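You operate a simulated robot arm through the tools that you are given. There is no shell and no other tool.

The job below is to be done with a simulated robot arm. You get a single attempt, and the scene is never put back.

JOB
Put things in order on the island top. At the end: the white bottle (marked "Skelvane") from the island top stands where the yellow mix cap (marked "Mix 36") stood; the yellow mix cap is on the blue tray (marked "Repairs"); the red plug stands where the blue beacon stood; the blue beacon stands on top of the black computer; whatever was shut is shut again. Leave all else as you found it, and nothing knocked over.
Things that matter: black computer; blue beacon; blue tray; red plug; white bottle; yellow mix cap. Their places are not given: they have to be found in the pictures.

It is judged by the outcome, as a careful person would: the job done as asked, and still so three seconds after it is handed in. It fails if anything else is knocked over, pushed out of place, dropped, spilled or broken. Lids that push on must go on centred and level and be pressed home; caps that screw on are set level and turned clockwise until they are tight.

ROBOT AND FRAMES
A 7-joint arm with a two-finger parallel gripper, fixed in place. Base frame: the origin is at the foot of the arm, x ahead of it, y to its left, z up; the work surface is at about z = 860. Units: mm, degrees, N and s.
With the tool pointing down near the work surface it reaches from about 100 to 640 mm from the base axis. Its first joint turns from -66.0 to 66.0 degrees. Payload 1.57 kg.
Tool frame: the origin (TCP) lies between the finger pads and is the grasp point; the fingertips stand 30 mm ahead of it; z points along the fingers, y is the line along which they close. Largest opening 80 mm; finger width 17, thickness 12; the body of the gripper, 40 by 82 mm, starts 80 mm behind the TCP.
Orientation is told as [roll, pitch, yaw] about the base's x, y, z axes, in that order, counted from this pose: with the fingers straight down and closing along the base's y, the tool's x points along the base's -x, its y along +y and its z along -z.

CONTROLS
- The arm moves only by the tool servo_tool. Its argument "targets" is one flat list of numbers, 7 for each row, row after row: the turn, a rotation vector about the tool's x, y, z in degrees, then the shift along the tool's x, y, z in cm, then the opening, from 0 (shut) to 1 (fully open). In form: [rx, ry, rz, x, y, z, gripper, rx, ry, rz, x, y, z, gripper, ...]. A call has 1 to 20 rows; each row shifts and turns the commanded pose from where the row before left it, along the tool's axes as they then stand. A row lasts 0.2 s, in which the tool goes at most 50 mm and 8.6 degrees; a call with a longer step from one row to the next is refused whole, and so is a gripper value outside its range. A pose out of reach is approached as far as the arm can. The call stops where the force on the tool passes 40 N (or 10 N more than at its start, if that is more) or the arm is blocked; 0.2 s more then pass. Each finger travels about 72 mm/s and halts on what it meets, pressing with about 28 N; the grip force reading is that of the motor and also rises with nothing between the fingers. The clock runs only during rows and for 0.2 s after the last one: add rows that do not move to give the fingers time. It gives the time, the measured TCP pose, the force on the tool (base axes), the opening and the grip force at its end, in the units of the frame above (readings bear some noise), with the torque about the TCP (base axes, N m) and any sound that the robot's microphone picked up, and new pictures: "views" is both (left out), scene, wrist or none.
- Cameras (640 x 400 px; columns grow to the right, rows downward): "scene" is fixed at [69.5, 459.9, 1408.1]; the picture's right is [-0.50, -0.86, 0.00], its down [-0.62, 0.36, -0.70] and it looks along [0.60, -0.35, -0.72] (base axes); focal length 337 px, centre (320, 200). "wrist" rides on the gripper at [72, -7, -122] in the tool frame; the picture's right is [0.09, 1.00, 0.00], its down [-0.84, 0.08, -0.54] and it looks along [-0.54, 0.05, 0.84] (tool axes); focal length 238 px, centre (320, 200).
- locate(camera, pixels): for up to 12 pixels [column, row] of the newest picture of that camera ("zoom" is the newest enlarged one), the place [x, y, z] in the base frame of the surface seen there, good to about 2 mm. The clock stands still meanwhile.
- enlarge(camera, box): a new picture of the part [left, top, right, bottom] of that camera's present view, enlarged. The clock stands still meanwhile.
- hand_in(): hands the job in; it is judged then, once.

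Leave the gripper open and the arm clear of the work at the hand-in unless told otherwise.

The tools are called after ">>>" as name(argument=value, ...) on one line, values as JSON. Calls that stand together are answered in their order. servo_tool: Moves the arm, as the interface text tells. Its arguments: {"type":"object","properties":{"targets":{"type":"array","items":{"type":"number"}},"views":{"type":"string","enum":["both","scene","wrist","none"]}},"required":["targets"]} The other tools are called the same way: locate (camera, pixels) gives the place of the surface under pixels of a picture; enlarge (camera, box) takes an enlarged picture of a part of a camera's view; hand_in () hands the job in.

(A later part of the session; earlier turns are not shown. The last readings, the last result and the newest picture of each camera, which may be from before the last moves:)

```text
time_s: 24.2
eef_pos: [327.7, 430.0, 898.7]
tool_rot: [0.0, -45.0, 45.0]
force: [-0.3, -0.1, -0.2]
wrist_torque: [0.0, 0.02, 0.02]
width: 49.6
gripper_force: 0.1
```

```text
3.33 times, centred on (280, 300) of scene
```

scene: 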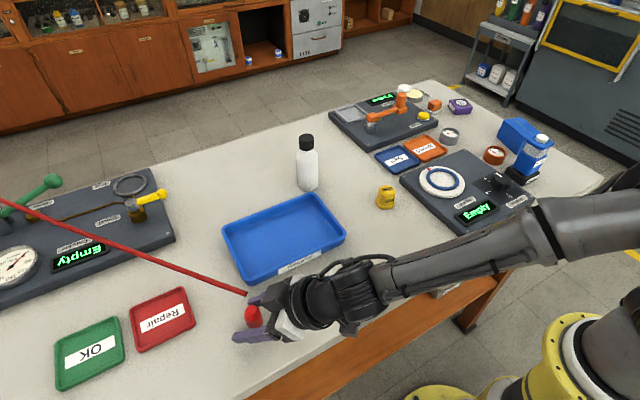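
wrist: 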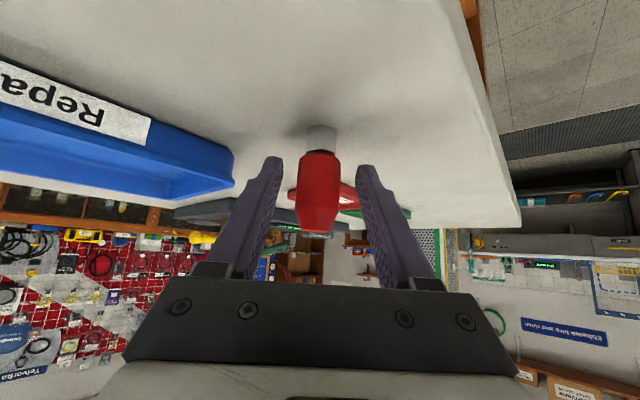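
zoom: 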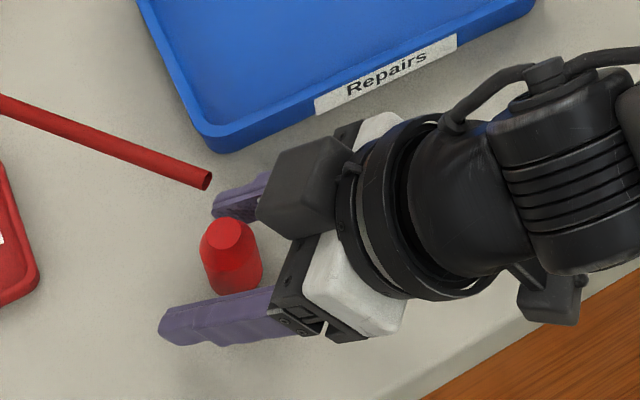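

The plug is between the fingers. A box on the hand's upper side, at zoom (300,185), sits nearest the rod end, so I'll measure that gap before lifting.

>>> locate(camera="zoom", pixels=[[260, 205], [275, 170], [330, 145], [300, 190], [205, 182], [230, 235], [265, 220], [325, 220]])

```text
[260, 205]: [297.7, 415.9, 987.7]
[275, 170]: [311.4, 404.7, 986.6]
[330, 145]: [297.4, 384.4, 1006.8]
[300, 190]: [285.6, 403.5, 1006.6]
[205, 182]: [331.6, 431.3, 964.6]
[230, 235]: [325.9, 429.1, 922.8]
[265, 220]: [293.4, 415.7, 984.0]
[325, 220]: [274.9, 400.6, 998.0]
```

The gap to the rod end is about 35 mm and it grows as I lift and retreat. I'll close on the plug now.

>>> servo_tool(targets=[0, 0, 0, 0, 0, 0, 0.35, 0, 0, 0, 0, 0, 0, 0.2, 0, 0, 0, 0, 0, 0, 0, 0, 0, 0, 0, 0, 0, 0, 0, 0, 0, 0, 0, 0, 0], views="both")

```text
time_s: 25.4
eef_pos: [328.3, 429.5, 898.0]
tool_rot: [0.1, -45.0, 45.1]
force: [-0.1, -0.1, 0.0]
wrist_torque: [0.0, -0.01, 0.04]
width: 25.0
gripper_force: 27.4
```

scene: 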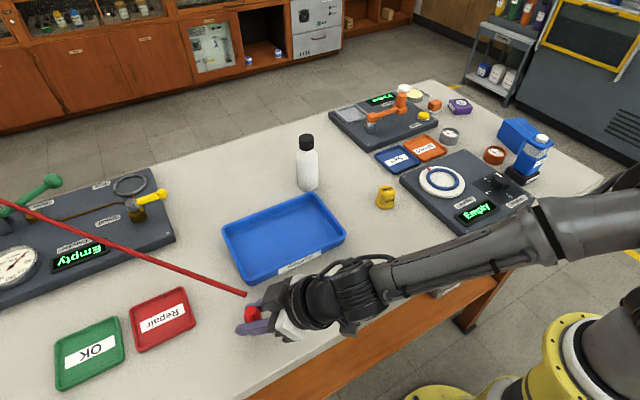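
wrist: 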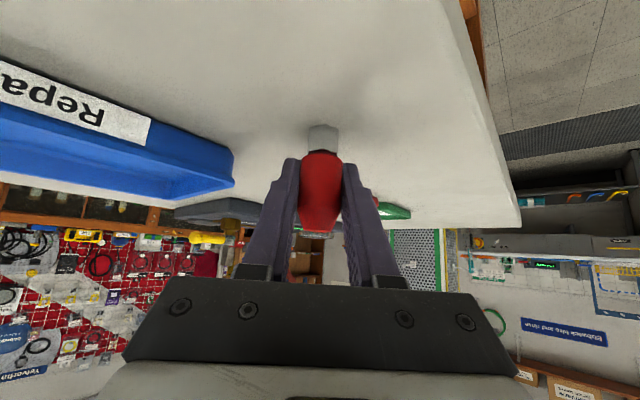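

The plug is gripped at 25 mm width. I'll lift it 12 mm, staying below the rod, then retreat inward 120 mm and move toward the beacon's old spot.

>>> servo_tool(targets=[0, 0, 0, -0.42, 0, -0.42, 0, 0, 0, 0, -0.43, 0, -0.43, 0, 0, 0, 0, 2.12, 0, -2.12, 0, 0, 0, 0, 2.12, 0, -2.12, 0, 0, 0, 0, 2.12, 0, -2.12, 0, 0, 0, 0, 2.12, 0, -2.12, 0, 0, 0, 0, 0, 0, 0, 0], views="both")

```text
time_s: 27.0
eef_pos: [243.2, 344.7, 911.9]
tool_rot: [0.0, -45.0, 45.0]
force: [-0.1, -0.4, -1.0]
wrist_torque: [0.0, -0.01, 0.04]
width: 25.0
gripper_force: 28.3
```

scene: 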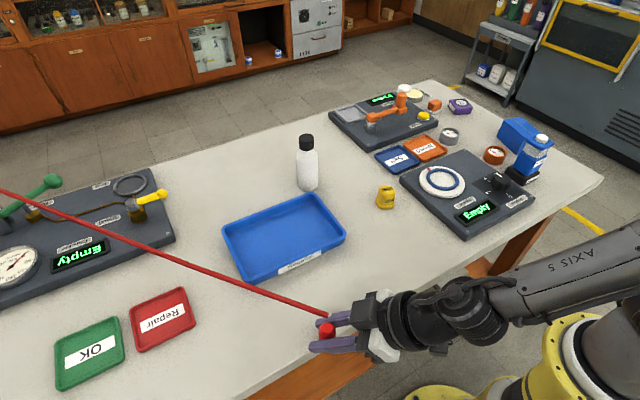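
wrist: 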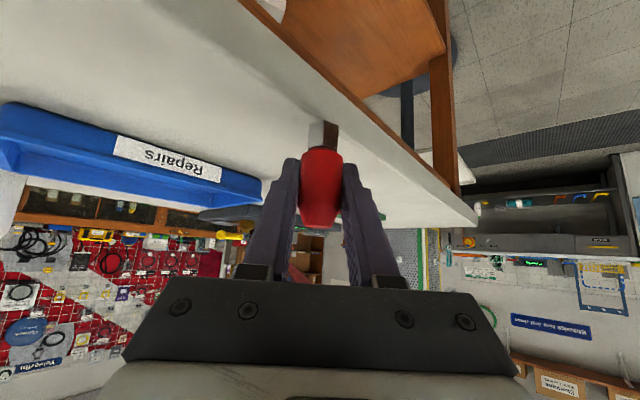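

Unexpected: the red rod has moved along with the plug. Its end is now at scene (327,314), right above the plug. I'll find out what the rod is before moving further.

>>> enlarge(camera="scene", box=[260, 260, 420, 370])

>>> locate(camera="scene", pixels=[[325, 313], [310, 308], [280, 297], [240, 282], [200, 265], [150, 247], [100, 228], [50, 209], [10, 194], [328, 330]])

>>> enlarge(camera="scene", box=[0, 160, 160, 270])

```text
3.64 times, centred on (340, 315) of scene
```

zoom: 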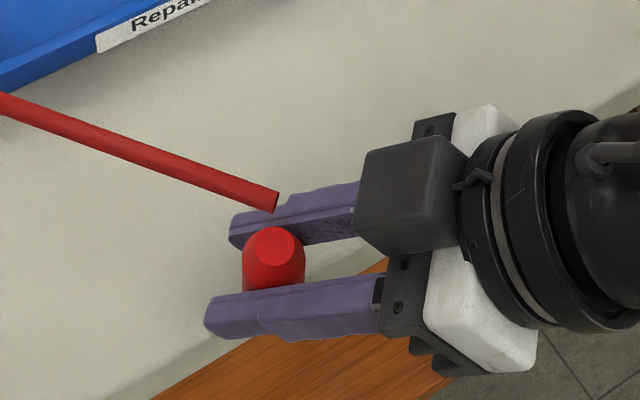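

```text
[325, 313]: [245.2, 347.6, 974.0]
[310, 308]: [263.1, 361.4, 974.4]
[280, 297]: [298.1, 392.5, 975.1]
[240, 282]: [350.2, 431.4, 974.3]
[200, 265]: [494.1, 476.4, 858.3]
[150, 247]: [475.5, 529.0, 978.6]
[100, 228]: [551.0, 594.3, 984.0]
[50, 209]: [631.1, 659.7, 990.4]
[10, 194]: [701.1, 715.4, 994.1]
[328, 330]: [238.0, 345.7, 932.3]
```

```text
3.64 times, centred on (80, 215) of scene
```

zoom: 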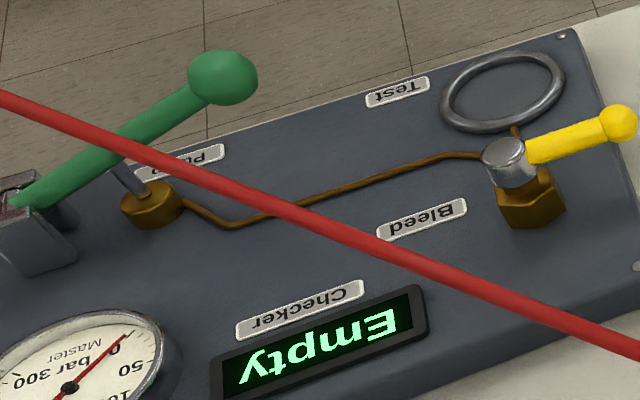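

The rod end follows the plug, always about 45 mm above it, with no force on the tool. With the plug at the beacon's old spot the rod would hang across the tray, and I still have to work there. So I'll put the plug back where it stood, do the cap and the bottle first, and move the plug last. I'll retrace my path outward and down.

>>> servo_tool(targets=[0, 0, 0, -2.12, 0, 2.12, 0, 0, 0, 0, -2.12, 0, 2.12, 0, 0, 0, 0, -2.12, 0, 2.12, 0, 0, 0, 0, -2.12, 0, 2.12, 0, 0, 0, 0, 0, 0, 0, 0], views="both")

>>> enlarge(camera="scene", box=[200, 240, 360, 360])

>>> locate(camera="zoom", pixels=[[205, 175], [195, 170], [150, 152], [100, 132], [50, 110], [10, 95], [230, 225]])

```text
time_s: 28.2
eef_pos: [329.8, 428.0, 909.8]
tool_rot: [0.0, -45.0, 44.9]
force: [-0.4, -0.4, -1.7]
wrist_torque: [0.0, 0.0, 0.01]
width: 25.0
gripper_force: 27.9
```

scene: 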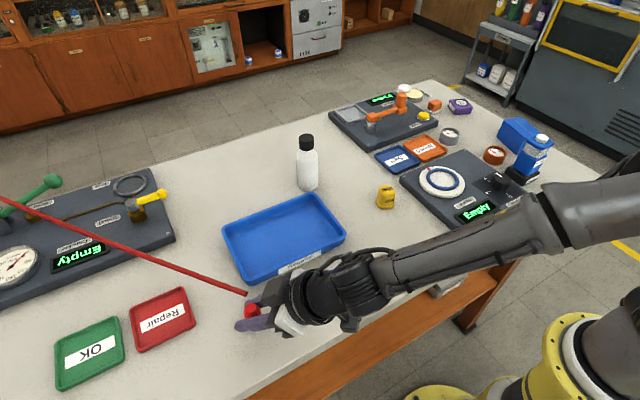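
wrist: 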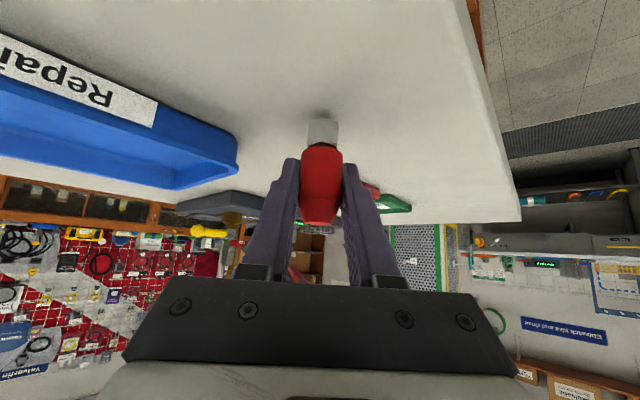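

```text
3.33 times, centred on (280, 300) of scene
```

zoom: 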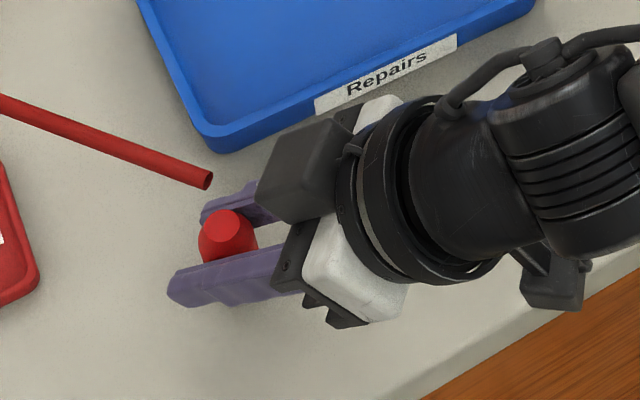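

```text
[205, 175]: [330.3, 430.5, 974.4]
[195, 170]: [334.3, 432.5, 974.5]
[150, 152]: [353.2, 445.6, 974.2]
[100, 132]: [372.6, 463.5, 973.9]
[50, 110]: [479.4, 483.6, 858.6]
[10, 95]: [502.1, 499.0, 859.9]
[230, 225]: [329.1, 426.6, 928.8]
```

The rod follows the plug in x and y but stays at z≈969, so the plug must always be carried low. I'll set it back down now.

>>> servo_tool(targets=[0, 0, 0, 0.4, 0, 0.4, 0, 0, 0, 0, 0.35, 0, 0.35, 0, 0, 0, 0, 0.07, 0, 0.07, 0, 0, 0, 0, 0, 0, 0, 0], views="none")

```text
time_s: 29.2
eef_pos: [329.7, 430.8, 902.3]
tool_rot: [0.0, -45.4, 44.8]
force: [-1.0, -2.1, 14.4]
wrist_torque: [-0.14, 0.12, -0.02]
width: 24.7
gripper_force: 27.7
```

It made contact a few mm early, with Fz +14 N. I'll look before releasing.

>>> servo_tool(targets=[0, 0, 0, -0.1, 0, -0.1, 0, 0, 0, 0, 0, 0, 0, 0], views="both")

>>> enlarge(camera="scene", box=[220, 270, 300, 340])

>>> enlarge(camera="wrist", box=[250, 90, 390, 250])

```text
time_s: 29.8
eef_pos: [328.1, 430.0, 903.1]
tool_rot: [0.1, -45.2, 44.9]
force: [3.6, 3.6, 13.1]
wrist_torque: [0.09, -0.1, -0.03]
width: 24.6
gripper_force: 28.4
```

scene: 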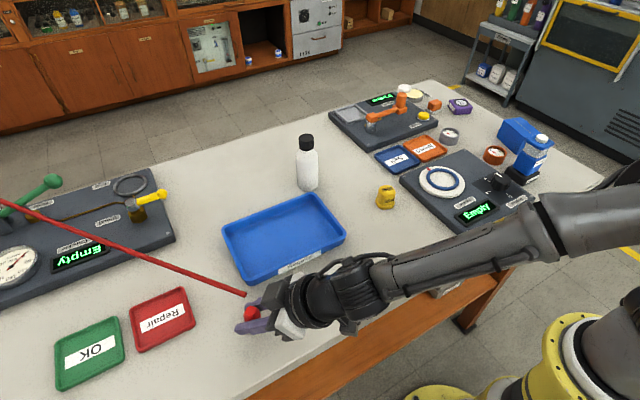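
wrist: 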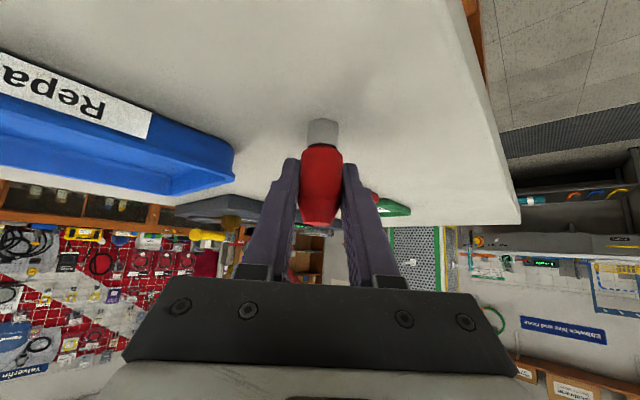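

```text
5.71 times, centred on (260, 305) of scene
```

zoom: 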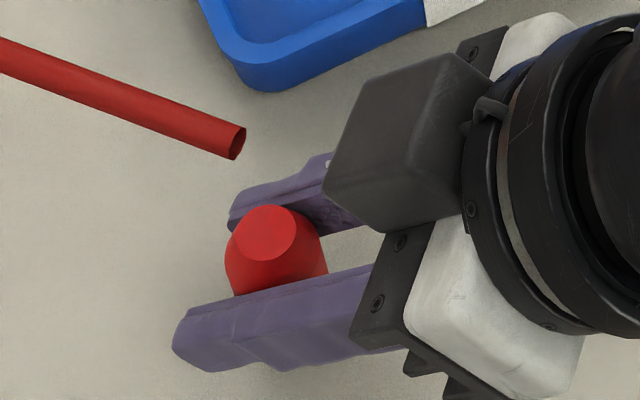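

```text
2.50 times, centred on (320, 170) of wrist
```

zoom: 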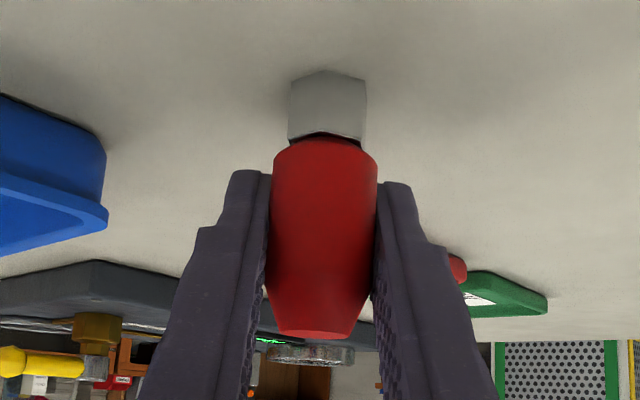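

>>> locate(camera="zoom", pixels=[[320, 320], [320, 280], [320, 220], [320, 160], [325, 120], [325, 80], [300, 90], [355, 90]])

>>> locate(camera="scene", pixels=[[251, 310], [249, 307], [254, 314], [251, 318], [255, 317]])

```text
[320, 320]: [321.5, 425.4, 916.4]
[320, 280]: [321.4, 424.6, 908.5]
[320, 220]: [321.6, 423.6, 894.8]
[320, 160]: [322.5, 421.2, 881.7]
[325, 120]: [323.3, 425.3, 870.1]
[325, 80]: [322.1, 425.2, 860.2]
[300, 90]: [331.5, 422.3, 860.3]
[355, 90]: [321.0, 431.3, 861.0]
```

```text
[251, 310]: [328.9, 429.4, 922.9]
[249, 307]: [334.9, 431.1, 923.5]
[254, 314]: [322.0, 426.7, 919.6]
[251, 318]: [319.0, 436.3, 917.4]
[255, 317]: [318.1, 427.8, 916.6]
```

The plug is upright on the table with its top back at z≈923; it only slipped a few mm down in the grip. I'll ease off the downward load, then open.

>>> servo_tool(targets=[0, 0, 0, -0.14, 0, -0.14, 0, 0, 0, 0, 0, 0, 0, 0], views="none")

```text
time_s: 30.4
eef_pos: [328.2, 429.4, 901.0]
tool_rot: [0.0, -45.0, 45.0]
force: [0.6, 4.8, 10.5]
wrist_torque: [0.13, -0.04, 0.01]
width: 24.5
gripper_force: 27.9
```

>>> servo_tool(targets=[0, 0, 0, -0.14, 0, -0.14, 0, 0, 0, 0, 0, 0, 0, 0], views="none")

```text
time_s: 31.0
eef_pos: [328.3, 427.5, 902.1]
tool_rot: [-0.1, -44.7, 45.0]
force: [-1.1, 0.6, 2.8]
wrist_torque: [0.06, -0.01, -0.01]
width: 24.4
gripper_force: 27.9
```

The load is nearly gone, so I'll open gently to about 50 mm.

>>> servo_tool(targets=[0, 0, 0, 0, 0, 0, 0.34, 0, 0, 0, 0, 0, 0, 0.42, 0, 0, 0, 0, 0, 0, 0.55, 0, 0, 0, 0, 0, 0, 0.62, 0, 0, 0, 0, 0, 0, 0.62], views="both")

>>> enlarge(camera="scene", box=[220, 270, 300, 340])

```text
time_s: 32.2
eef_pos: [328.9, 429.2, 904.3]
tool_rot: [0.0, -45.0, 45.0]
force: [0.7, 0.4, -0.7]
wrist_torque: [0.03, 0.01, -0.01]
width: 49.7
gripper_force: 0.1
```

scene: 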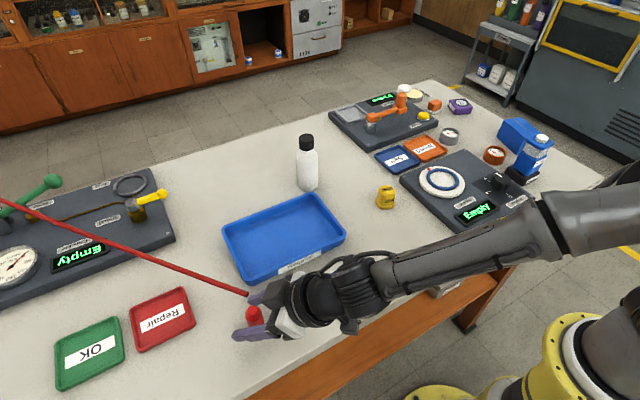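
wrist: 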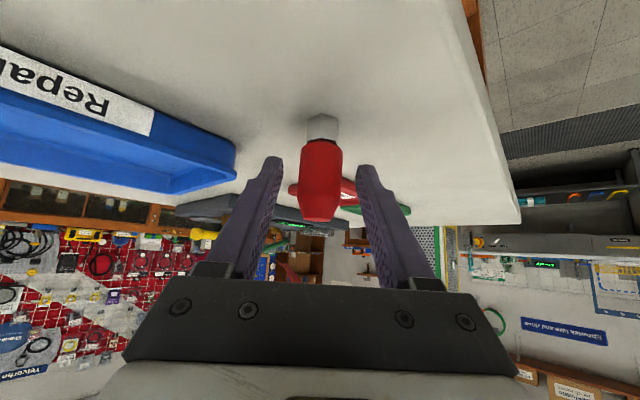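

```text
5.71 times, centred on (260, 305) of scene
```

zoom: 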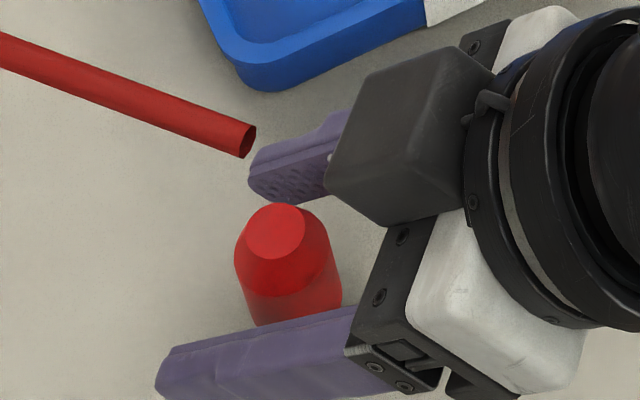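

The plug is standing. I'll back out along the finger line, up and inward, then look along the rod.

>>> servo_tool(targets=[0, 0, 0, 0, 0, -3, 0.62, 0, 0, 0, 0, 0, -4.3, 0.62, 0, 0, 0, 0, 0, -4.5, 1, 0, 0, 0, 0, 0, -4.5, 1, 0, 0, 0, 0, 0, 0, 1], views="both")

>>> enlarge(camera="wrist", box=[240, 60, 400, 280])

>>> enlarge(camera="scene", box=[205, 260, 325, 350])

```text
time_s: 33.4
eef_pos: [248.4, 347.7, 1020.5]
tool_rot: [0.0, -45.0, 45.0]
force: [-0.3, -0.2, 0.0]
wrist_torque: [0.02, 0.01, 0.02]
width: 80.2
gripper_force: 0.1
```

scene: 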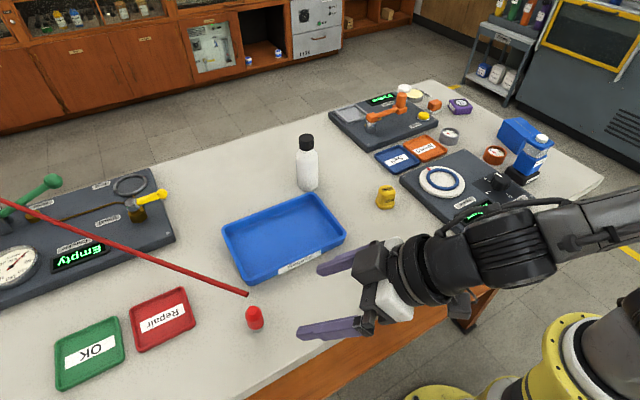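
wrist: 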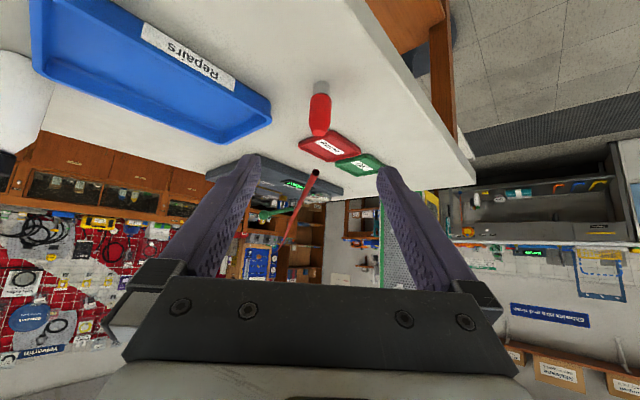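

```text
1.82 times, centred on (320, 170) of wrist
```

zoom: 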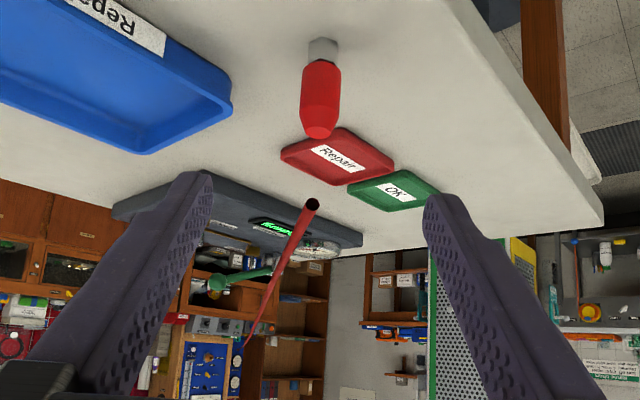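

```text
4.44 times, centred on (265, 305) of scene
```

zoom: 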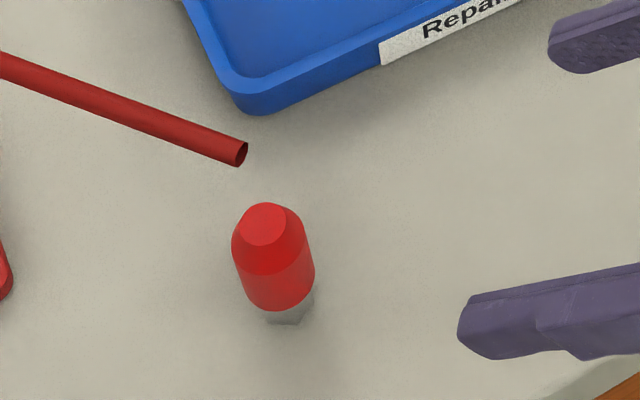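

The rod ends in mid-air and simply follows the plug, so I'll keep clear of it. The plug stands as before. Next I'll level the tool and turn it back.

>>> servo_tool(targets=[0, 7.5, 0, 0, 0, 0, 1, 0, 7.5, 0, 0, 0, 0, 1, 0, 7.5, 0, 0, 0, 0, 1, 0, 7.5, 0, 0, 0, 0, 1, 0, 7.5, 0, 0, 0, 0, 1, 0, 7.5, 0, 0, 0, 0, 1, 0, 0, 7.5, 0, 0, 0, 1, 0, 0, 7.5, 0, 0, 0, 1, 0, 0, 7.5, 0, 0, 0, 1, 0, 0, 7.5, 0, 0, 0, 1, 0, 0, 7.5, 0, 0, 0, 1, 0, 0, 7.5, 0, 0, 0, 1, 0, 0, 0, 0, 0, 0, 1], views="none")

>>> servo_tool(targets=[0, 0, 0, -2.1, -3.33, 0.19, 1, 0, 0, 0, -2.1, -3.33, 0.19, 1, 0, 0, 0, -2.1, -3.33, 0.19, 1, 0, 0, 0, -2.1, -3.33, 0.19, 1, 0, 0, 0, -2.1, -3.33, 0.19, 1, 0, 0, 0, -2.1, -3.33, 0.19, 1, 0, 0, 0, -2.1, -3.33, 0.19, 1, 0, 0, 0, -2.1, -3.33, 0.19, 1, 0, 0, 0, 0, 0, 0, 1], views="both")

```text
time_s: 36.2
eef_pos: [246.8, 348.3, 1018.6]
tool_rot: [0.0, 0.0, -0.1]
force: [-0.1, -0.3, 0.7]
wrist_torque: [0.01, -0.02, -0.02]
width: 80.0
gripper_force: 0.1
```

```text
time_s: 38.2
eef_pos: [416.0, 81.0, 1005.4]
tool_rot: [0.0, 0.0, 0.1]
force: [0.5, -0.3, -0.4]
wrist_torque: [0.02, -0.01, 0.02]
width: 79.8
gripper_force: 0.1
```

scene: 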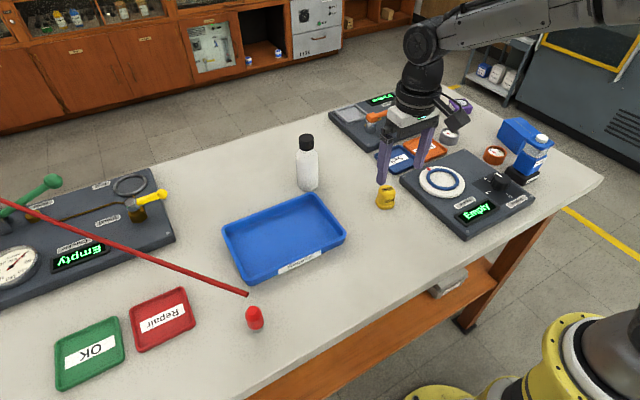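
wrist: 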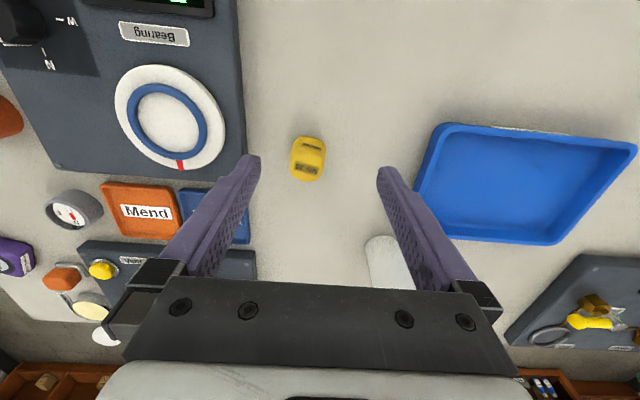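

The cap shows at wrist (308,158). I'll enlarge it in both views to get its shape, centre and angle.

>>> enlarge(camera="wrist", box=[270, 120, 350, 200])

>>> locate(camera="zoom", pixels=[[310, 240], [270, 105], [350, 110], [330, 290], [260, 280], [245, 170], [345, 240], [250, 240], [320, 85], [300, 150]])

>>> enlarge(camera="scene", box=[360, 170, 420, 220])

```text
5.00 times, centred on (310, 160) of wrist
```

zoom: 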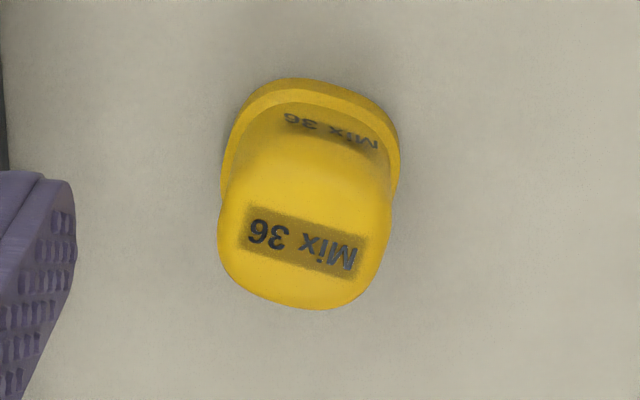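

```text
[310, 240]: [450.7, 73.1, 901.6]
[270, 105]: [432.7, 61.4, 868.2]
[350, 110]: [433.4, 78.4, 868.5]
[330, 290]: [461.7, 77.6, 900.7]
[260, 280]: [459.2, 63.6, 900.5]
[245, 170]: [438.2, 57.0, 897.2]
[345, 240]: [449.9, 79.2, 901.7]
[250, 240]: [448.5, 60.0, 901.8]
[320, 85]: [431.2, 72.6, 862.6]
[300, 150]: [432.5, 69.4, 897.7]
```

```text
8.00 times, centred on (390, 195) of scene
```

zoom: 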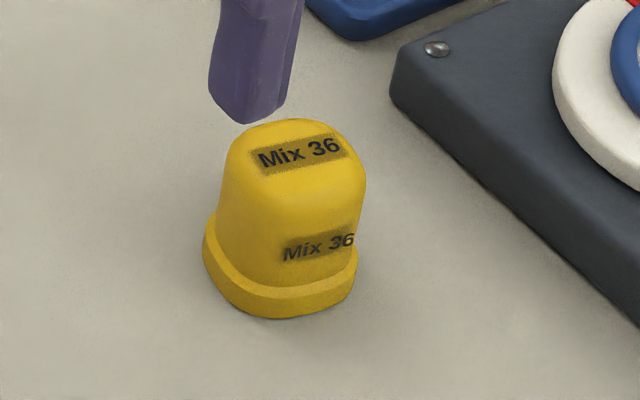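

>>> locate(camera="zoom", pixels=[[295, 150], [245, 145], [350, 150], [290, 125], [290, 180], [205, 255], [355, 270], [280, 315], [230, 200], [362, 190], [290, 220], [285, 300]])

```text
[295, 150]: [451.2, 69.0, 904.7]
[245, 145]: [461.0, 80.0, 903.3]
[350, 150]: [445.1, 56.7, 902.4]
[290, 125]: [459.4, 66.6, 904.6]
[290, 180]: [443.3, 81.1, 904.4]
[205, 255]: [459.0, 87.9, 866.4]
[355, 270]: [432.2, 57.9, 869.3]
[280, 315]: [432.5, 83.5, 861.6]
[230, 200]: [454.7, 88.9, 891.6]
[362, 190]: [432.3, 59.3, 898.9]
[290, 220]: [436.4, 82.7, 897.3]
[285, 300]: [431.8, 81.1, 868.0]
```

Refined: the cap's centre is (449,71), its flange is about 37 mm wide, its body about 33 mm, its top z is 904, and it is turned about -9.5°. I'll centre over it, turn to match, and come down partway with the opening at about 64 mm.

>>> servo_tool(targets=[0, 0, 0, -3.3, -1.0, 0, 0.8, 0, 0, 4.75, 0, 0, 0, 0.8, 0, 0, 4.75, 0, 0, 0, 0.8, 0, 0, 0, 0, 0, 3, 0.8, 0, 0, 0, 0, 0, 3, 0.8, 0, 0, 0, 0, 0, 0, 0.8], views="both")

>>> enlarge(camera="wrist", box=[240, 120, 400, 260])

```text
time_s: 39.6
eef_pos: [448.8, 71.5, 944.5]
tool_rot: [-0.1, -0.1, -9.4]
force: [0.1, -0.7, -0.3]
wrist_torque: [0.02, -0.01, -0.02]
width: 63.8
gripper_force: 0.1
```

scene: 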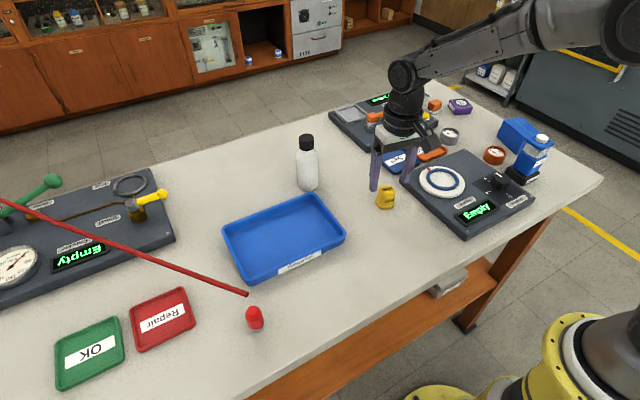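
wrist: 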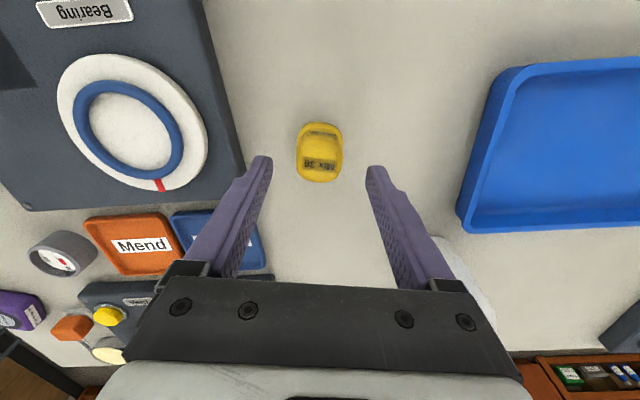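

```text
2.86 times, centred on (320, 190) of wrist
```

zoom: 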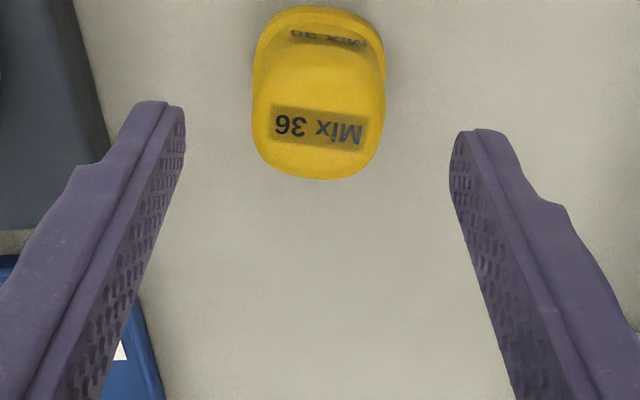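

The cap is centred and aligned. I'll descend to z≈892.5 and close.

>>> servo_tool(targets=[0, 0, 0, 0, 0, 2, 0.8, 0, 0, 0, 0, 0, 2, 0.8, 0, 0, 0, 0, 0, 1.2, 0.8, 0, 0, 0, 0, 0, 0, 0.8], views="wrist")

>>> enlarge(camera="scene", box=[340, 140, 430, 220])

```text
time_s: 40.6
eef_pos: [448.4, 72.2, 891.5]
tool_rot: [0.0, 0.0, -9.4]
force: [0.2, 0.0, -0.4]
wrist_torque: [-0.02, -0.02, -0.01]
width: 64.2
gripper_force: 0.1
```

wrist: 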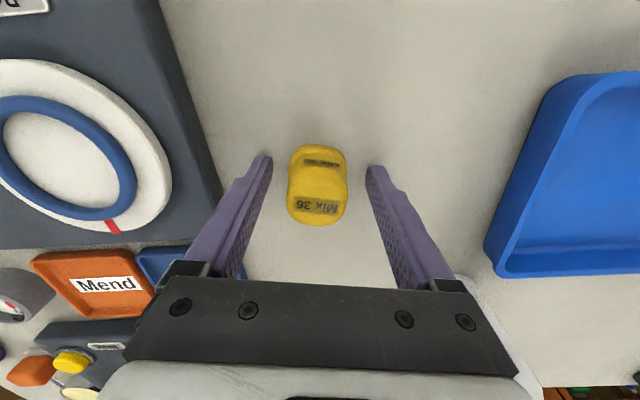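

```text
5.00 times, centred on (385, 180) of scene
```

zoom: 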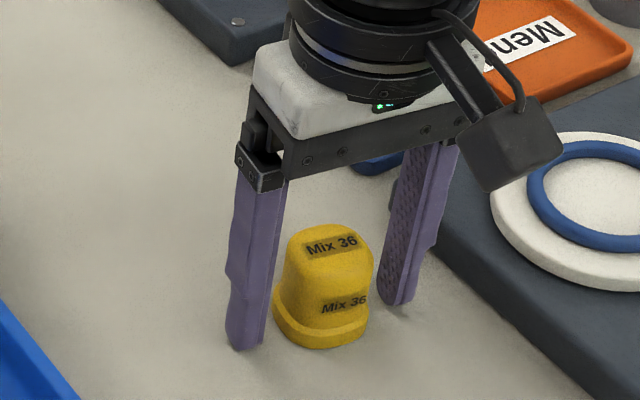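

Both fingers are clear on each side of the cap, so I'll close.

>>> servo_tool(targets=[0, 0, 0, 0, 0, 0, 0.52, 0, 0, 0, 0, 0, 0, 0.4, 0, 0, 0, 0, 0, 0, 0.2, 0, 0, 0, 0, 0, 0, 0, 0, 0, 0, 0, 0, 0, 0], views="wrist")

>>> enlarge(camera="scene", box=[340, 140, 430, 220])

```text
time_s: 41.8
eef_pos: [447.5, 72.4, 891.6]
tool_rot: [0.1, 0.0, -9.5]
force: [0.0, -0.6, -0.1]
wrist_torque: [0.02, -0.03, 0.02]
width: 39.4
gripper_force: 28.0
```

wrist: 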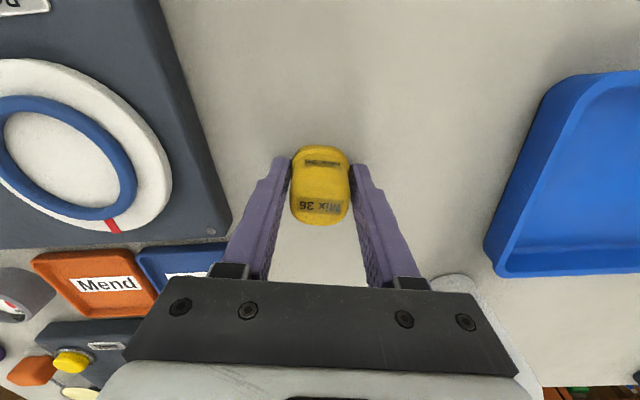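

```text
5.00 times, centred on (385, 180) of scene
```

zoom: 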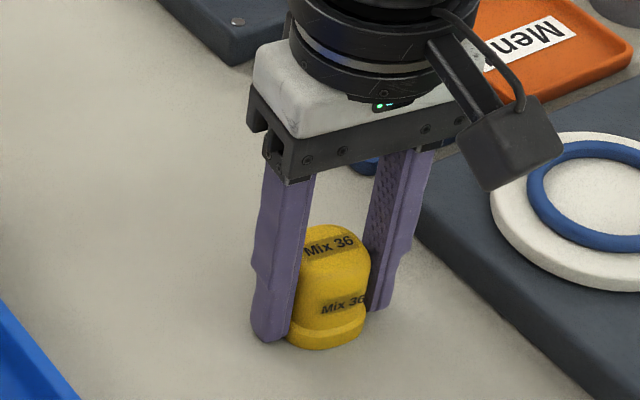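

The cap is held by its flange at 39.4 mm. I'll lift 55 mm, starting gently, and check the hold.

>>> servo_tool(targets=[0, 0, 0, 0, 0, -0.5, 0, 0, 0, 0, 0, 0, -1.5, 0, 0, 0, 0, 0, 0, -2, 0, 0, 0, 0, 0, 0, -1.5, 0, 0, 0, 0, 0, 0, 0, 0], views="wrist")

>>> enlarge(camera="scene", box=[340, 120, 440, 220])

```text
time_s: 43.0
eef_pos: [447.9, 71.6, 947.3]
tool_rot: [0.0, 0.0, -9.6]
force: [0.8, -0.4, 0.3]
wrist_torque: [-0.04, 0.0, -0.01]
width: 39.4
gripper_force: 27.8
```

wrist: 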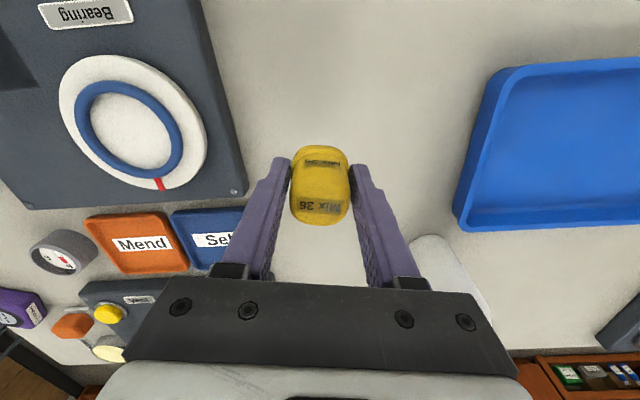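

```text
4.00 times, centred on (390, 170) of scene
```

zoom: 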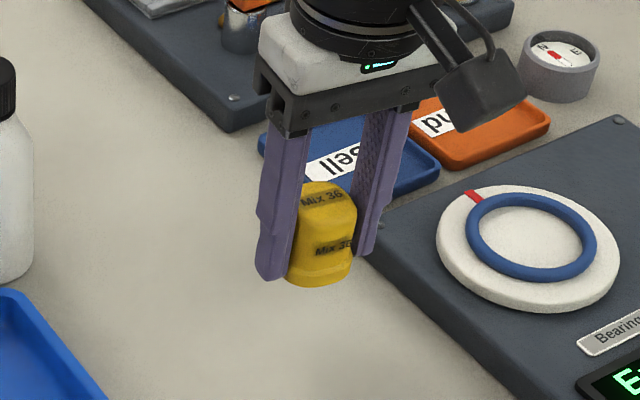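

It is firmly held and level. I'll carry it over the tray to about (468,300).

>>> servo_tool(targets=[0, 0, 0, 0.224, 2.85, 0, 0, 0, 0, 0, 0.224, 2.85, 0, 0, 0, 0, 0, 0.224, 2.85, 0, 0, 0, 0, 0, 0.224, 2.85, 0, 0, 0, 0, 0, 0.224, 2.85, 0, 0, 0, 0, 0, 0.224, 2.85, 0, 0, 0, 0, 0, 0.224, 2.85, 0, 0, 0, 0, 0, 0.224, 2.85, 0, 0, 0, 0, 0, 0, 0, 0, 0], views="both")

```text
time_s: 45.0
eef_pos: [469.3, 299.4, 946.8]
tool_rot: [0.0, -0.1, -9.6]
force: [-1.0, 0.1, -0.6]
wrist_torque: [0.0, 0.03, -0.04]
width: 39.3
gripper_force: 27.9
```

scene: 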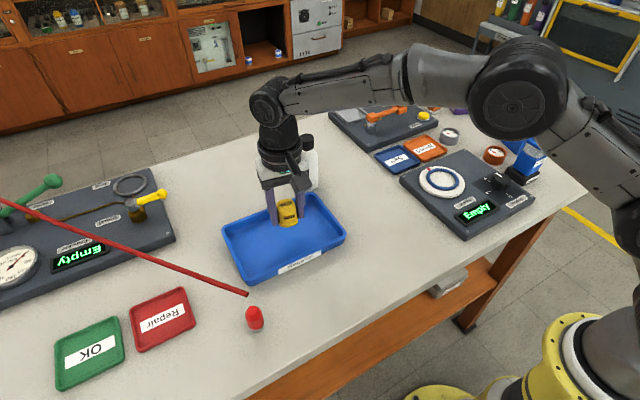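
wrist: 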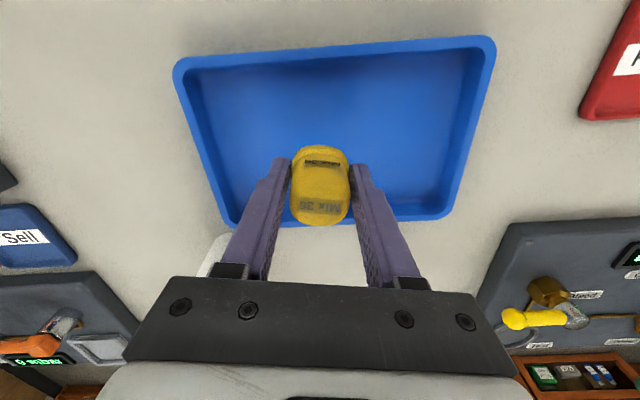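

The cap is over the tray floor. I'll check the floor height there and then lower.

>>> locate(camera="wrist", pixels=[[330, 120], [280, 120], [380, 140], [330, 80], [400, 160]])

>>> servo_tool(targets=[0, 0, 0, 0, 0, 2, 0, 0, 0, 0, 0, 0, 1.5, 0, 0, 0, 0, 0, 0, 0.9, 0, 0, 0, 0, 0, 0, 0, 0], views="none")

```text
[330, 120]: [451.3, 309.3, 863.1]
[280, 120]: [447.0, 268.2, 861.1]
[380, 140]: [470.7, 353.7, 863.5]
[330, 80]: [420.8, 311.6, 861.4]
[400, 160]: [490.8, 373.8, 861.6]
```

```text
time_s: 46.0
eef_pos: [466.9, 298.2, 902.1]
tool_rot: [-0.1, -0.1, -9.5]
force: [-0.2, -0.8, 0.3]
wrist_torque: [0.04, 0.01, -0.01]
width: 39.5
gripper_force: 28.3
```

The tray floor is at z≈863, so contact is due at TCP z≈894.5. I'll lower in small steps.

>>> servo_tool(targets=[0, 0, 0, 0, 0, 0.3, 0, 0, 0, 0, 0, 0, 0.2, 0, 0, 0, 0, 0, 0, 0, 0], views="none")

>>> servo_tool(targets=[0, 0, 0, 0, 0, 0.13, 0, 0, 0, 0, 0, 0, 0, 0], views="none")

```text
time_s: 46.8
eef_pos: [468.2, 299.3, 898.3]
tool_rot: [0.0, 0.0, -9.5]
force: [-0.1, 0.2, -0.1]
wrist_torque: [0.01, 0.02, 0.0]
width: 39.3
gripper_force: 27.8
```

```text
time_s: 47.4
eef_pos: [468.5, 298.7, 897.5]
tool_rot: [0.0, 0.0, -9.5]
force: [0.1, -0.7, -0.6]
wrist_torque: [0.02, 0.02, 0.01]
width: 39.5
gripper_force: 27.7
```

>>> servo_tool(targets=[0, 0, 0, 0, 0, 0.12, 0, 0, 0, 0, 0, 0, 0, 0], views="none")

>>> servo_tool(targets=[0, 0, 0, 0, 0, 0.1, 0, 0, 0, 0, 0, 0, 0, 0], views="none")

```text
time_s: 48.0
eef_pos: [469.3, 300.3, 896.4]
tool_rot: [0.1, -0.2, -9.5]
force: [-0.2, -2.0, 5.2]
wrist_torque: [-0.08, 0.12, 0.05]
width: 39.4
gripper_force: 28.2
```

```text
time_s: 48.6
eef_pos: [469.1, 299.3, 896.9]
tool_rot: [0.1, -0.1, -9.5]
force: [-2.7, -3.1, 15.9]
wrist_torque: [-0.15, 0.36, 0.04]
width: 39.2
gripper_force: 28.5
```

Contact is made at up to 16 N. I'll back off about 1 mm, open, then look.

>>> servo_tool(targets=[0, 0, 0, 0, 0, -0.1, 0, 0, 0, 0, 0, 0, 0, 0.52, 0, 0, 0, 0, 0, 0, 0.6, 0, 0, 0, 0, 0, 0, 0.75, 0, 0, 0, 0, 0, 0, 0.75], views="both")

>>> enlarge(camera="scene", box=[230, 160, 350, 280])

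```text
time_s: 49.8
eef_pos: [468.4, 298.2, 894.9]
tool_rot: [-0.1, 0.1, -9.6]
force: [-0.5, 0.4, 0.6]
wrist_torque: [0.02, 0.02, -0.04]
width: 60.2
gripper_force: 0.0
```

scene: 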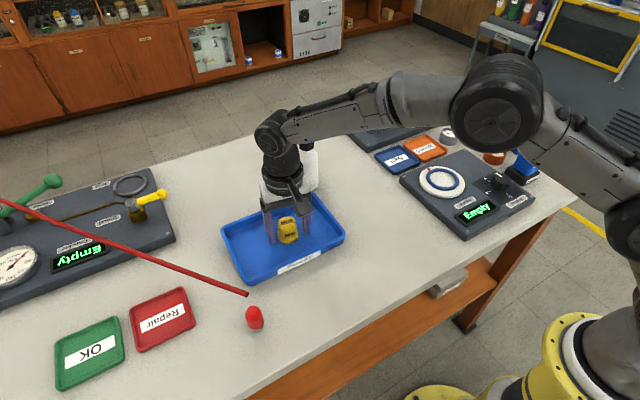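
wrist: 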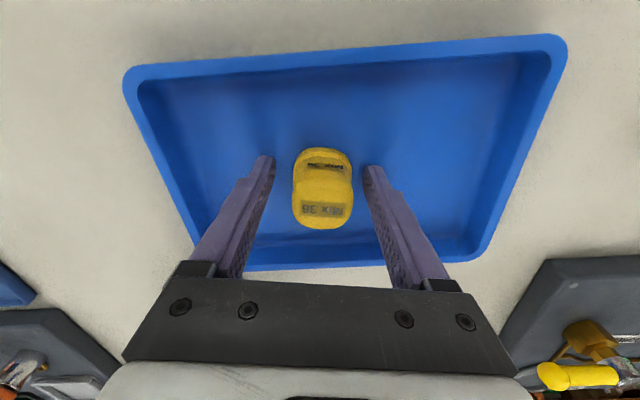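

```text
3.33 times, centred on (290, 220) of scene
```

zoom: 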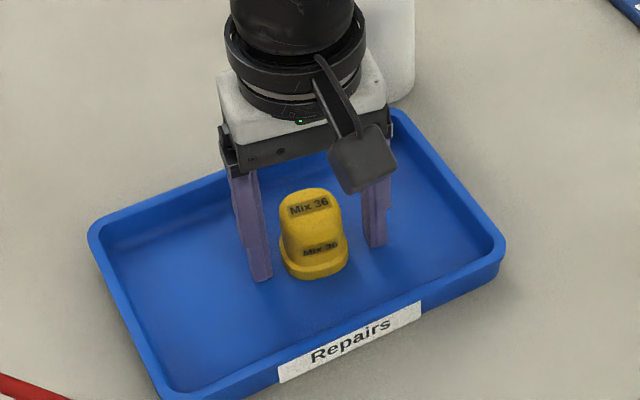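

The cap stands upright in the tray. I'll raise straight up to z≈1085, turn back to yaw 0 and move near the bottle at about (560,192).

>>> servo_tool(targets=[0, 0, 0, 0, 0, -2.5, 0.75, 0, 0, 0, 0, 0, -4.5, 0.75, 0, 0, 0, 0, 0, -4.5, 1, 0, 0, 0, 0, 0, -4.5, 1, 0, 0, 0, 0, 0, -3, 1, 0, 0, -4.75, 0, 0, 0, 1, 0, 0, -4.75, 0, 0, 0, 1, 0, 0, 0, -2.4, -2.65, 0, 1, 0, 0, 0, -2.4, -2.65, 0, 1, 0, 0, 0, -2.4, -2.65, 0, 1, 0, 0, 0, -2.4, -2.65, 0, 1, 0, 0, 0, 0, 0, 0, 1], views="both")

>>> enlarge(camera="wrist", box=[260, 80, 380, 220])

```text
time_s: 52.4
eef_pos: [564.3, 195.1, 1087.7]
tool_rot: [-0.1, 0.1, 0.1]
force: [0.3, -0.7, 0.1]
wrist_torque: [0.03, 0.0, 0.0]
width: 79.9
gripper_force: 0.0
```

scene: 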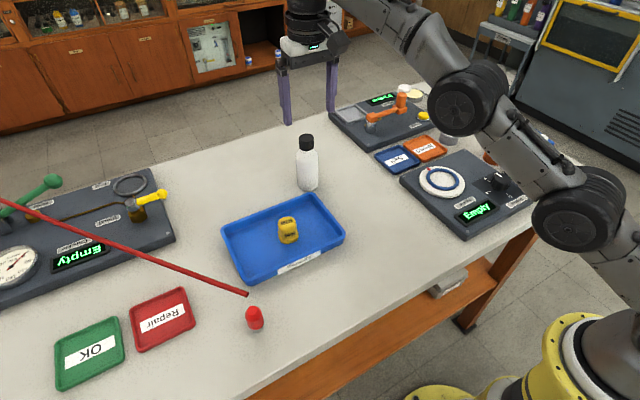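
wrist: 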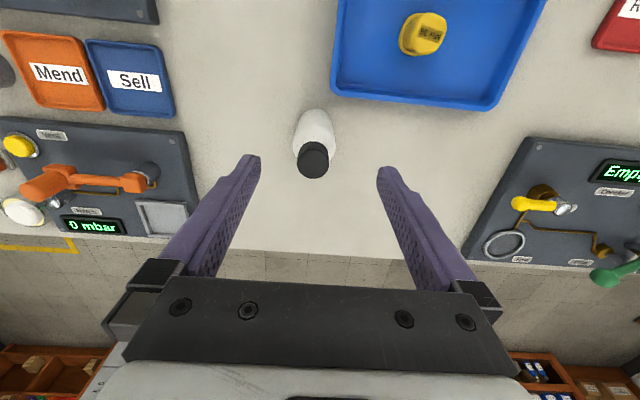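

```text
2.86 times, centred on (320, 150) of wrist
```

zoom: 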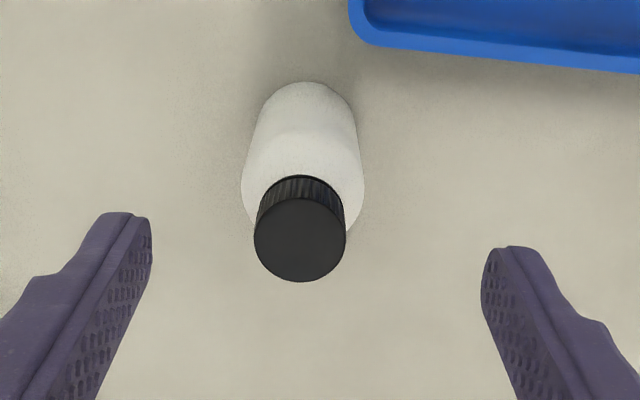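

I'll measure the bottle's cap centre and sides from here, and check the tray corners against the start.

>>> locate(camera="zoom", pixels=[[300, 240], [260, 240], [340, 240], [300, 275], [300, 205], [300, 165], [255, 165], [350, 165], [305, 90]])

>>> locate(camera="scene", pixels=[[225, 235], [303, 197], [342, 235], [246, 282], [287, 222], [287, 232]])

>>> enlarge(camera="scene", box=[200, 140, 420, 340])

```text
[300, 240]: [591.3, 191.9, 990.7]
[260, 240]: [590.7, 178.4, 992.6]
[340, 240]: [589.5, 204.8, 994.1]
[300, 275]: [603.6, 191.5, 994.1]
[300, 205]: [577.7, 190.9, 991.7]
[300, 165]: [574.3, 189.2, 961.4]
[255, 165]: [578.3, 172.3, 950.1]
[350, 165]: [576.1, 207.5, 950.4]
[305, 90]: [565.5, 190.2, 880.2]
```

```text
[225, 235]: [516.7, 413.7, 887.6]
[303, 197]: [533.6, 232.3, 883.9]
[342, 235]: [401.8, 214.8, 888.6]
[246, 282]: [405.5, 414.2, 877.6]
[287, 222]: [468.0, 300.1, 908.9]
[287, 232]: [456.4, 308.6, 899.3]
```

```text
2.00 times, centred on (310, 240) of scene
```

zoom: 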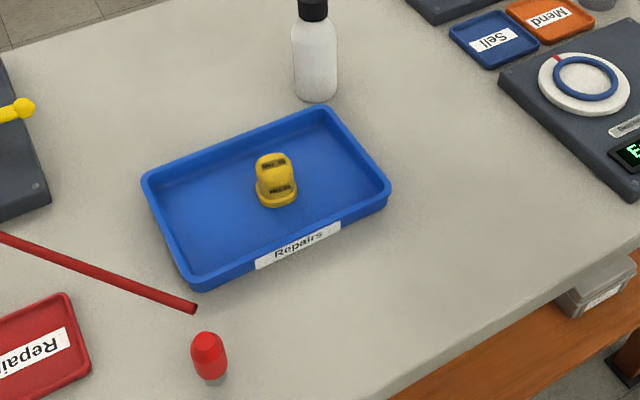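

The tray hasn't shifted. The bottle axis is at (589.5,191.5) with its top at z≈994. I'll centre over it and descend partway.

>>> servo_tool(targets=[0, 0, 0, -2.52, -0.36, 0, 1, 0, 0, 0, 0, 0, 3, 1, 0, 0, 0, 0, 0, 0, 1], views="both")

```text
time_s: 53.2
eef_pos: [566.2, 187.7, 1051.3]
tool_rot: [0.0, 0.0, 0.0]
force: [0.5, 0.2, -0.1]
wrist_torque: [0.02, 0.01, 0.01]
width: 80.3
gripper_force: 0.1
out of reach, approached as far as the arm can: row 1
```

scene: 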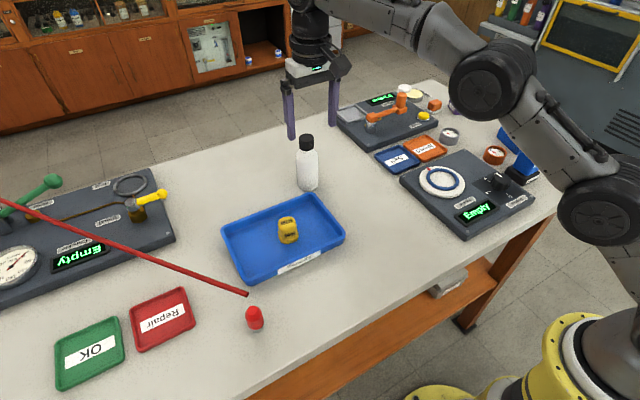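
wrist: 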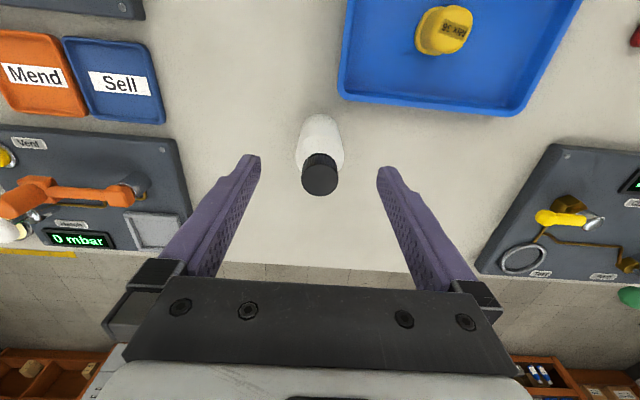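

The arm can't reach that far at this height. The reach is larger lower down, and the fingers straddle the bottle with 17 mm to spare on each side. So I'll descend here at x≈566, keeping the palm above the bottle top, then move out to centre.

>>> servo_tool(targets=[0, 0, 0, 0, 0, 2.5, 1, 0, 0, 0, 0, 0, 2.5, 1, 0, 0, 0, 0, 0, 0, 1], views="both")

```text
time_s: 54.0
eef_pos: [567.9, 187.3, 1002.6]
tool_rot: [0.0, 0.0, 0.0]
force: [0.8, 0.6, 0.5]
wrist_torque: [-0.04, 0.03, 0.02]
width: 79.9
gripper_force: 0.1
```

scene: 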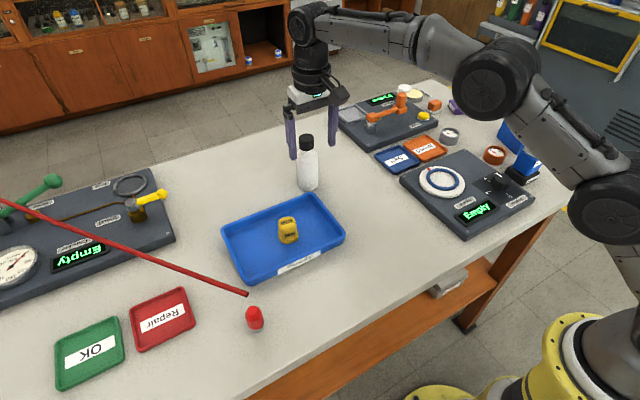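
wrist: 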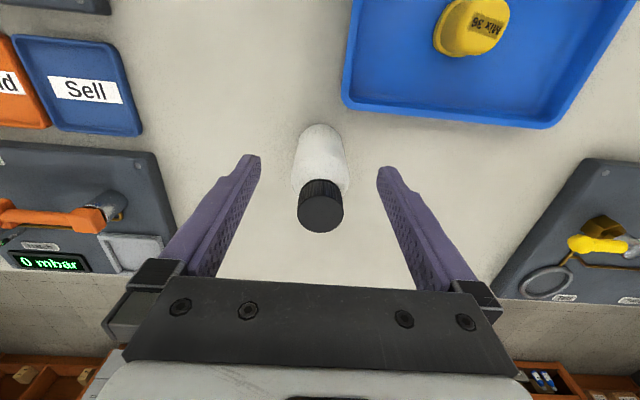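

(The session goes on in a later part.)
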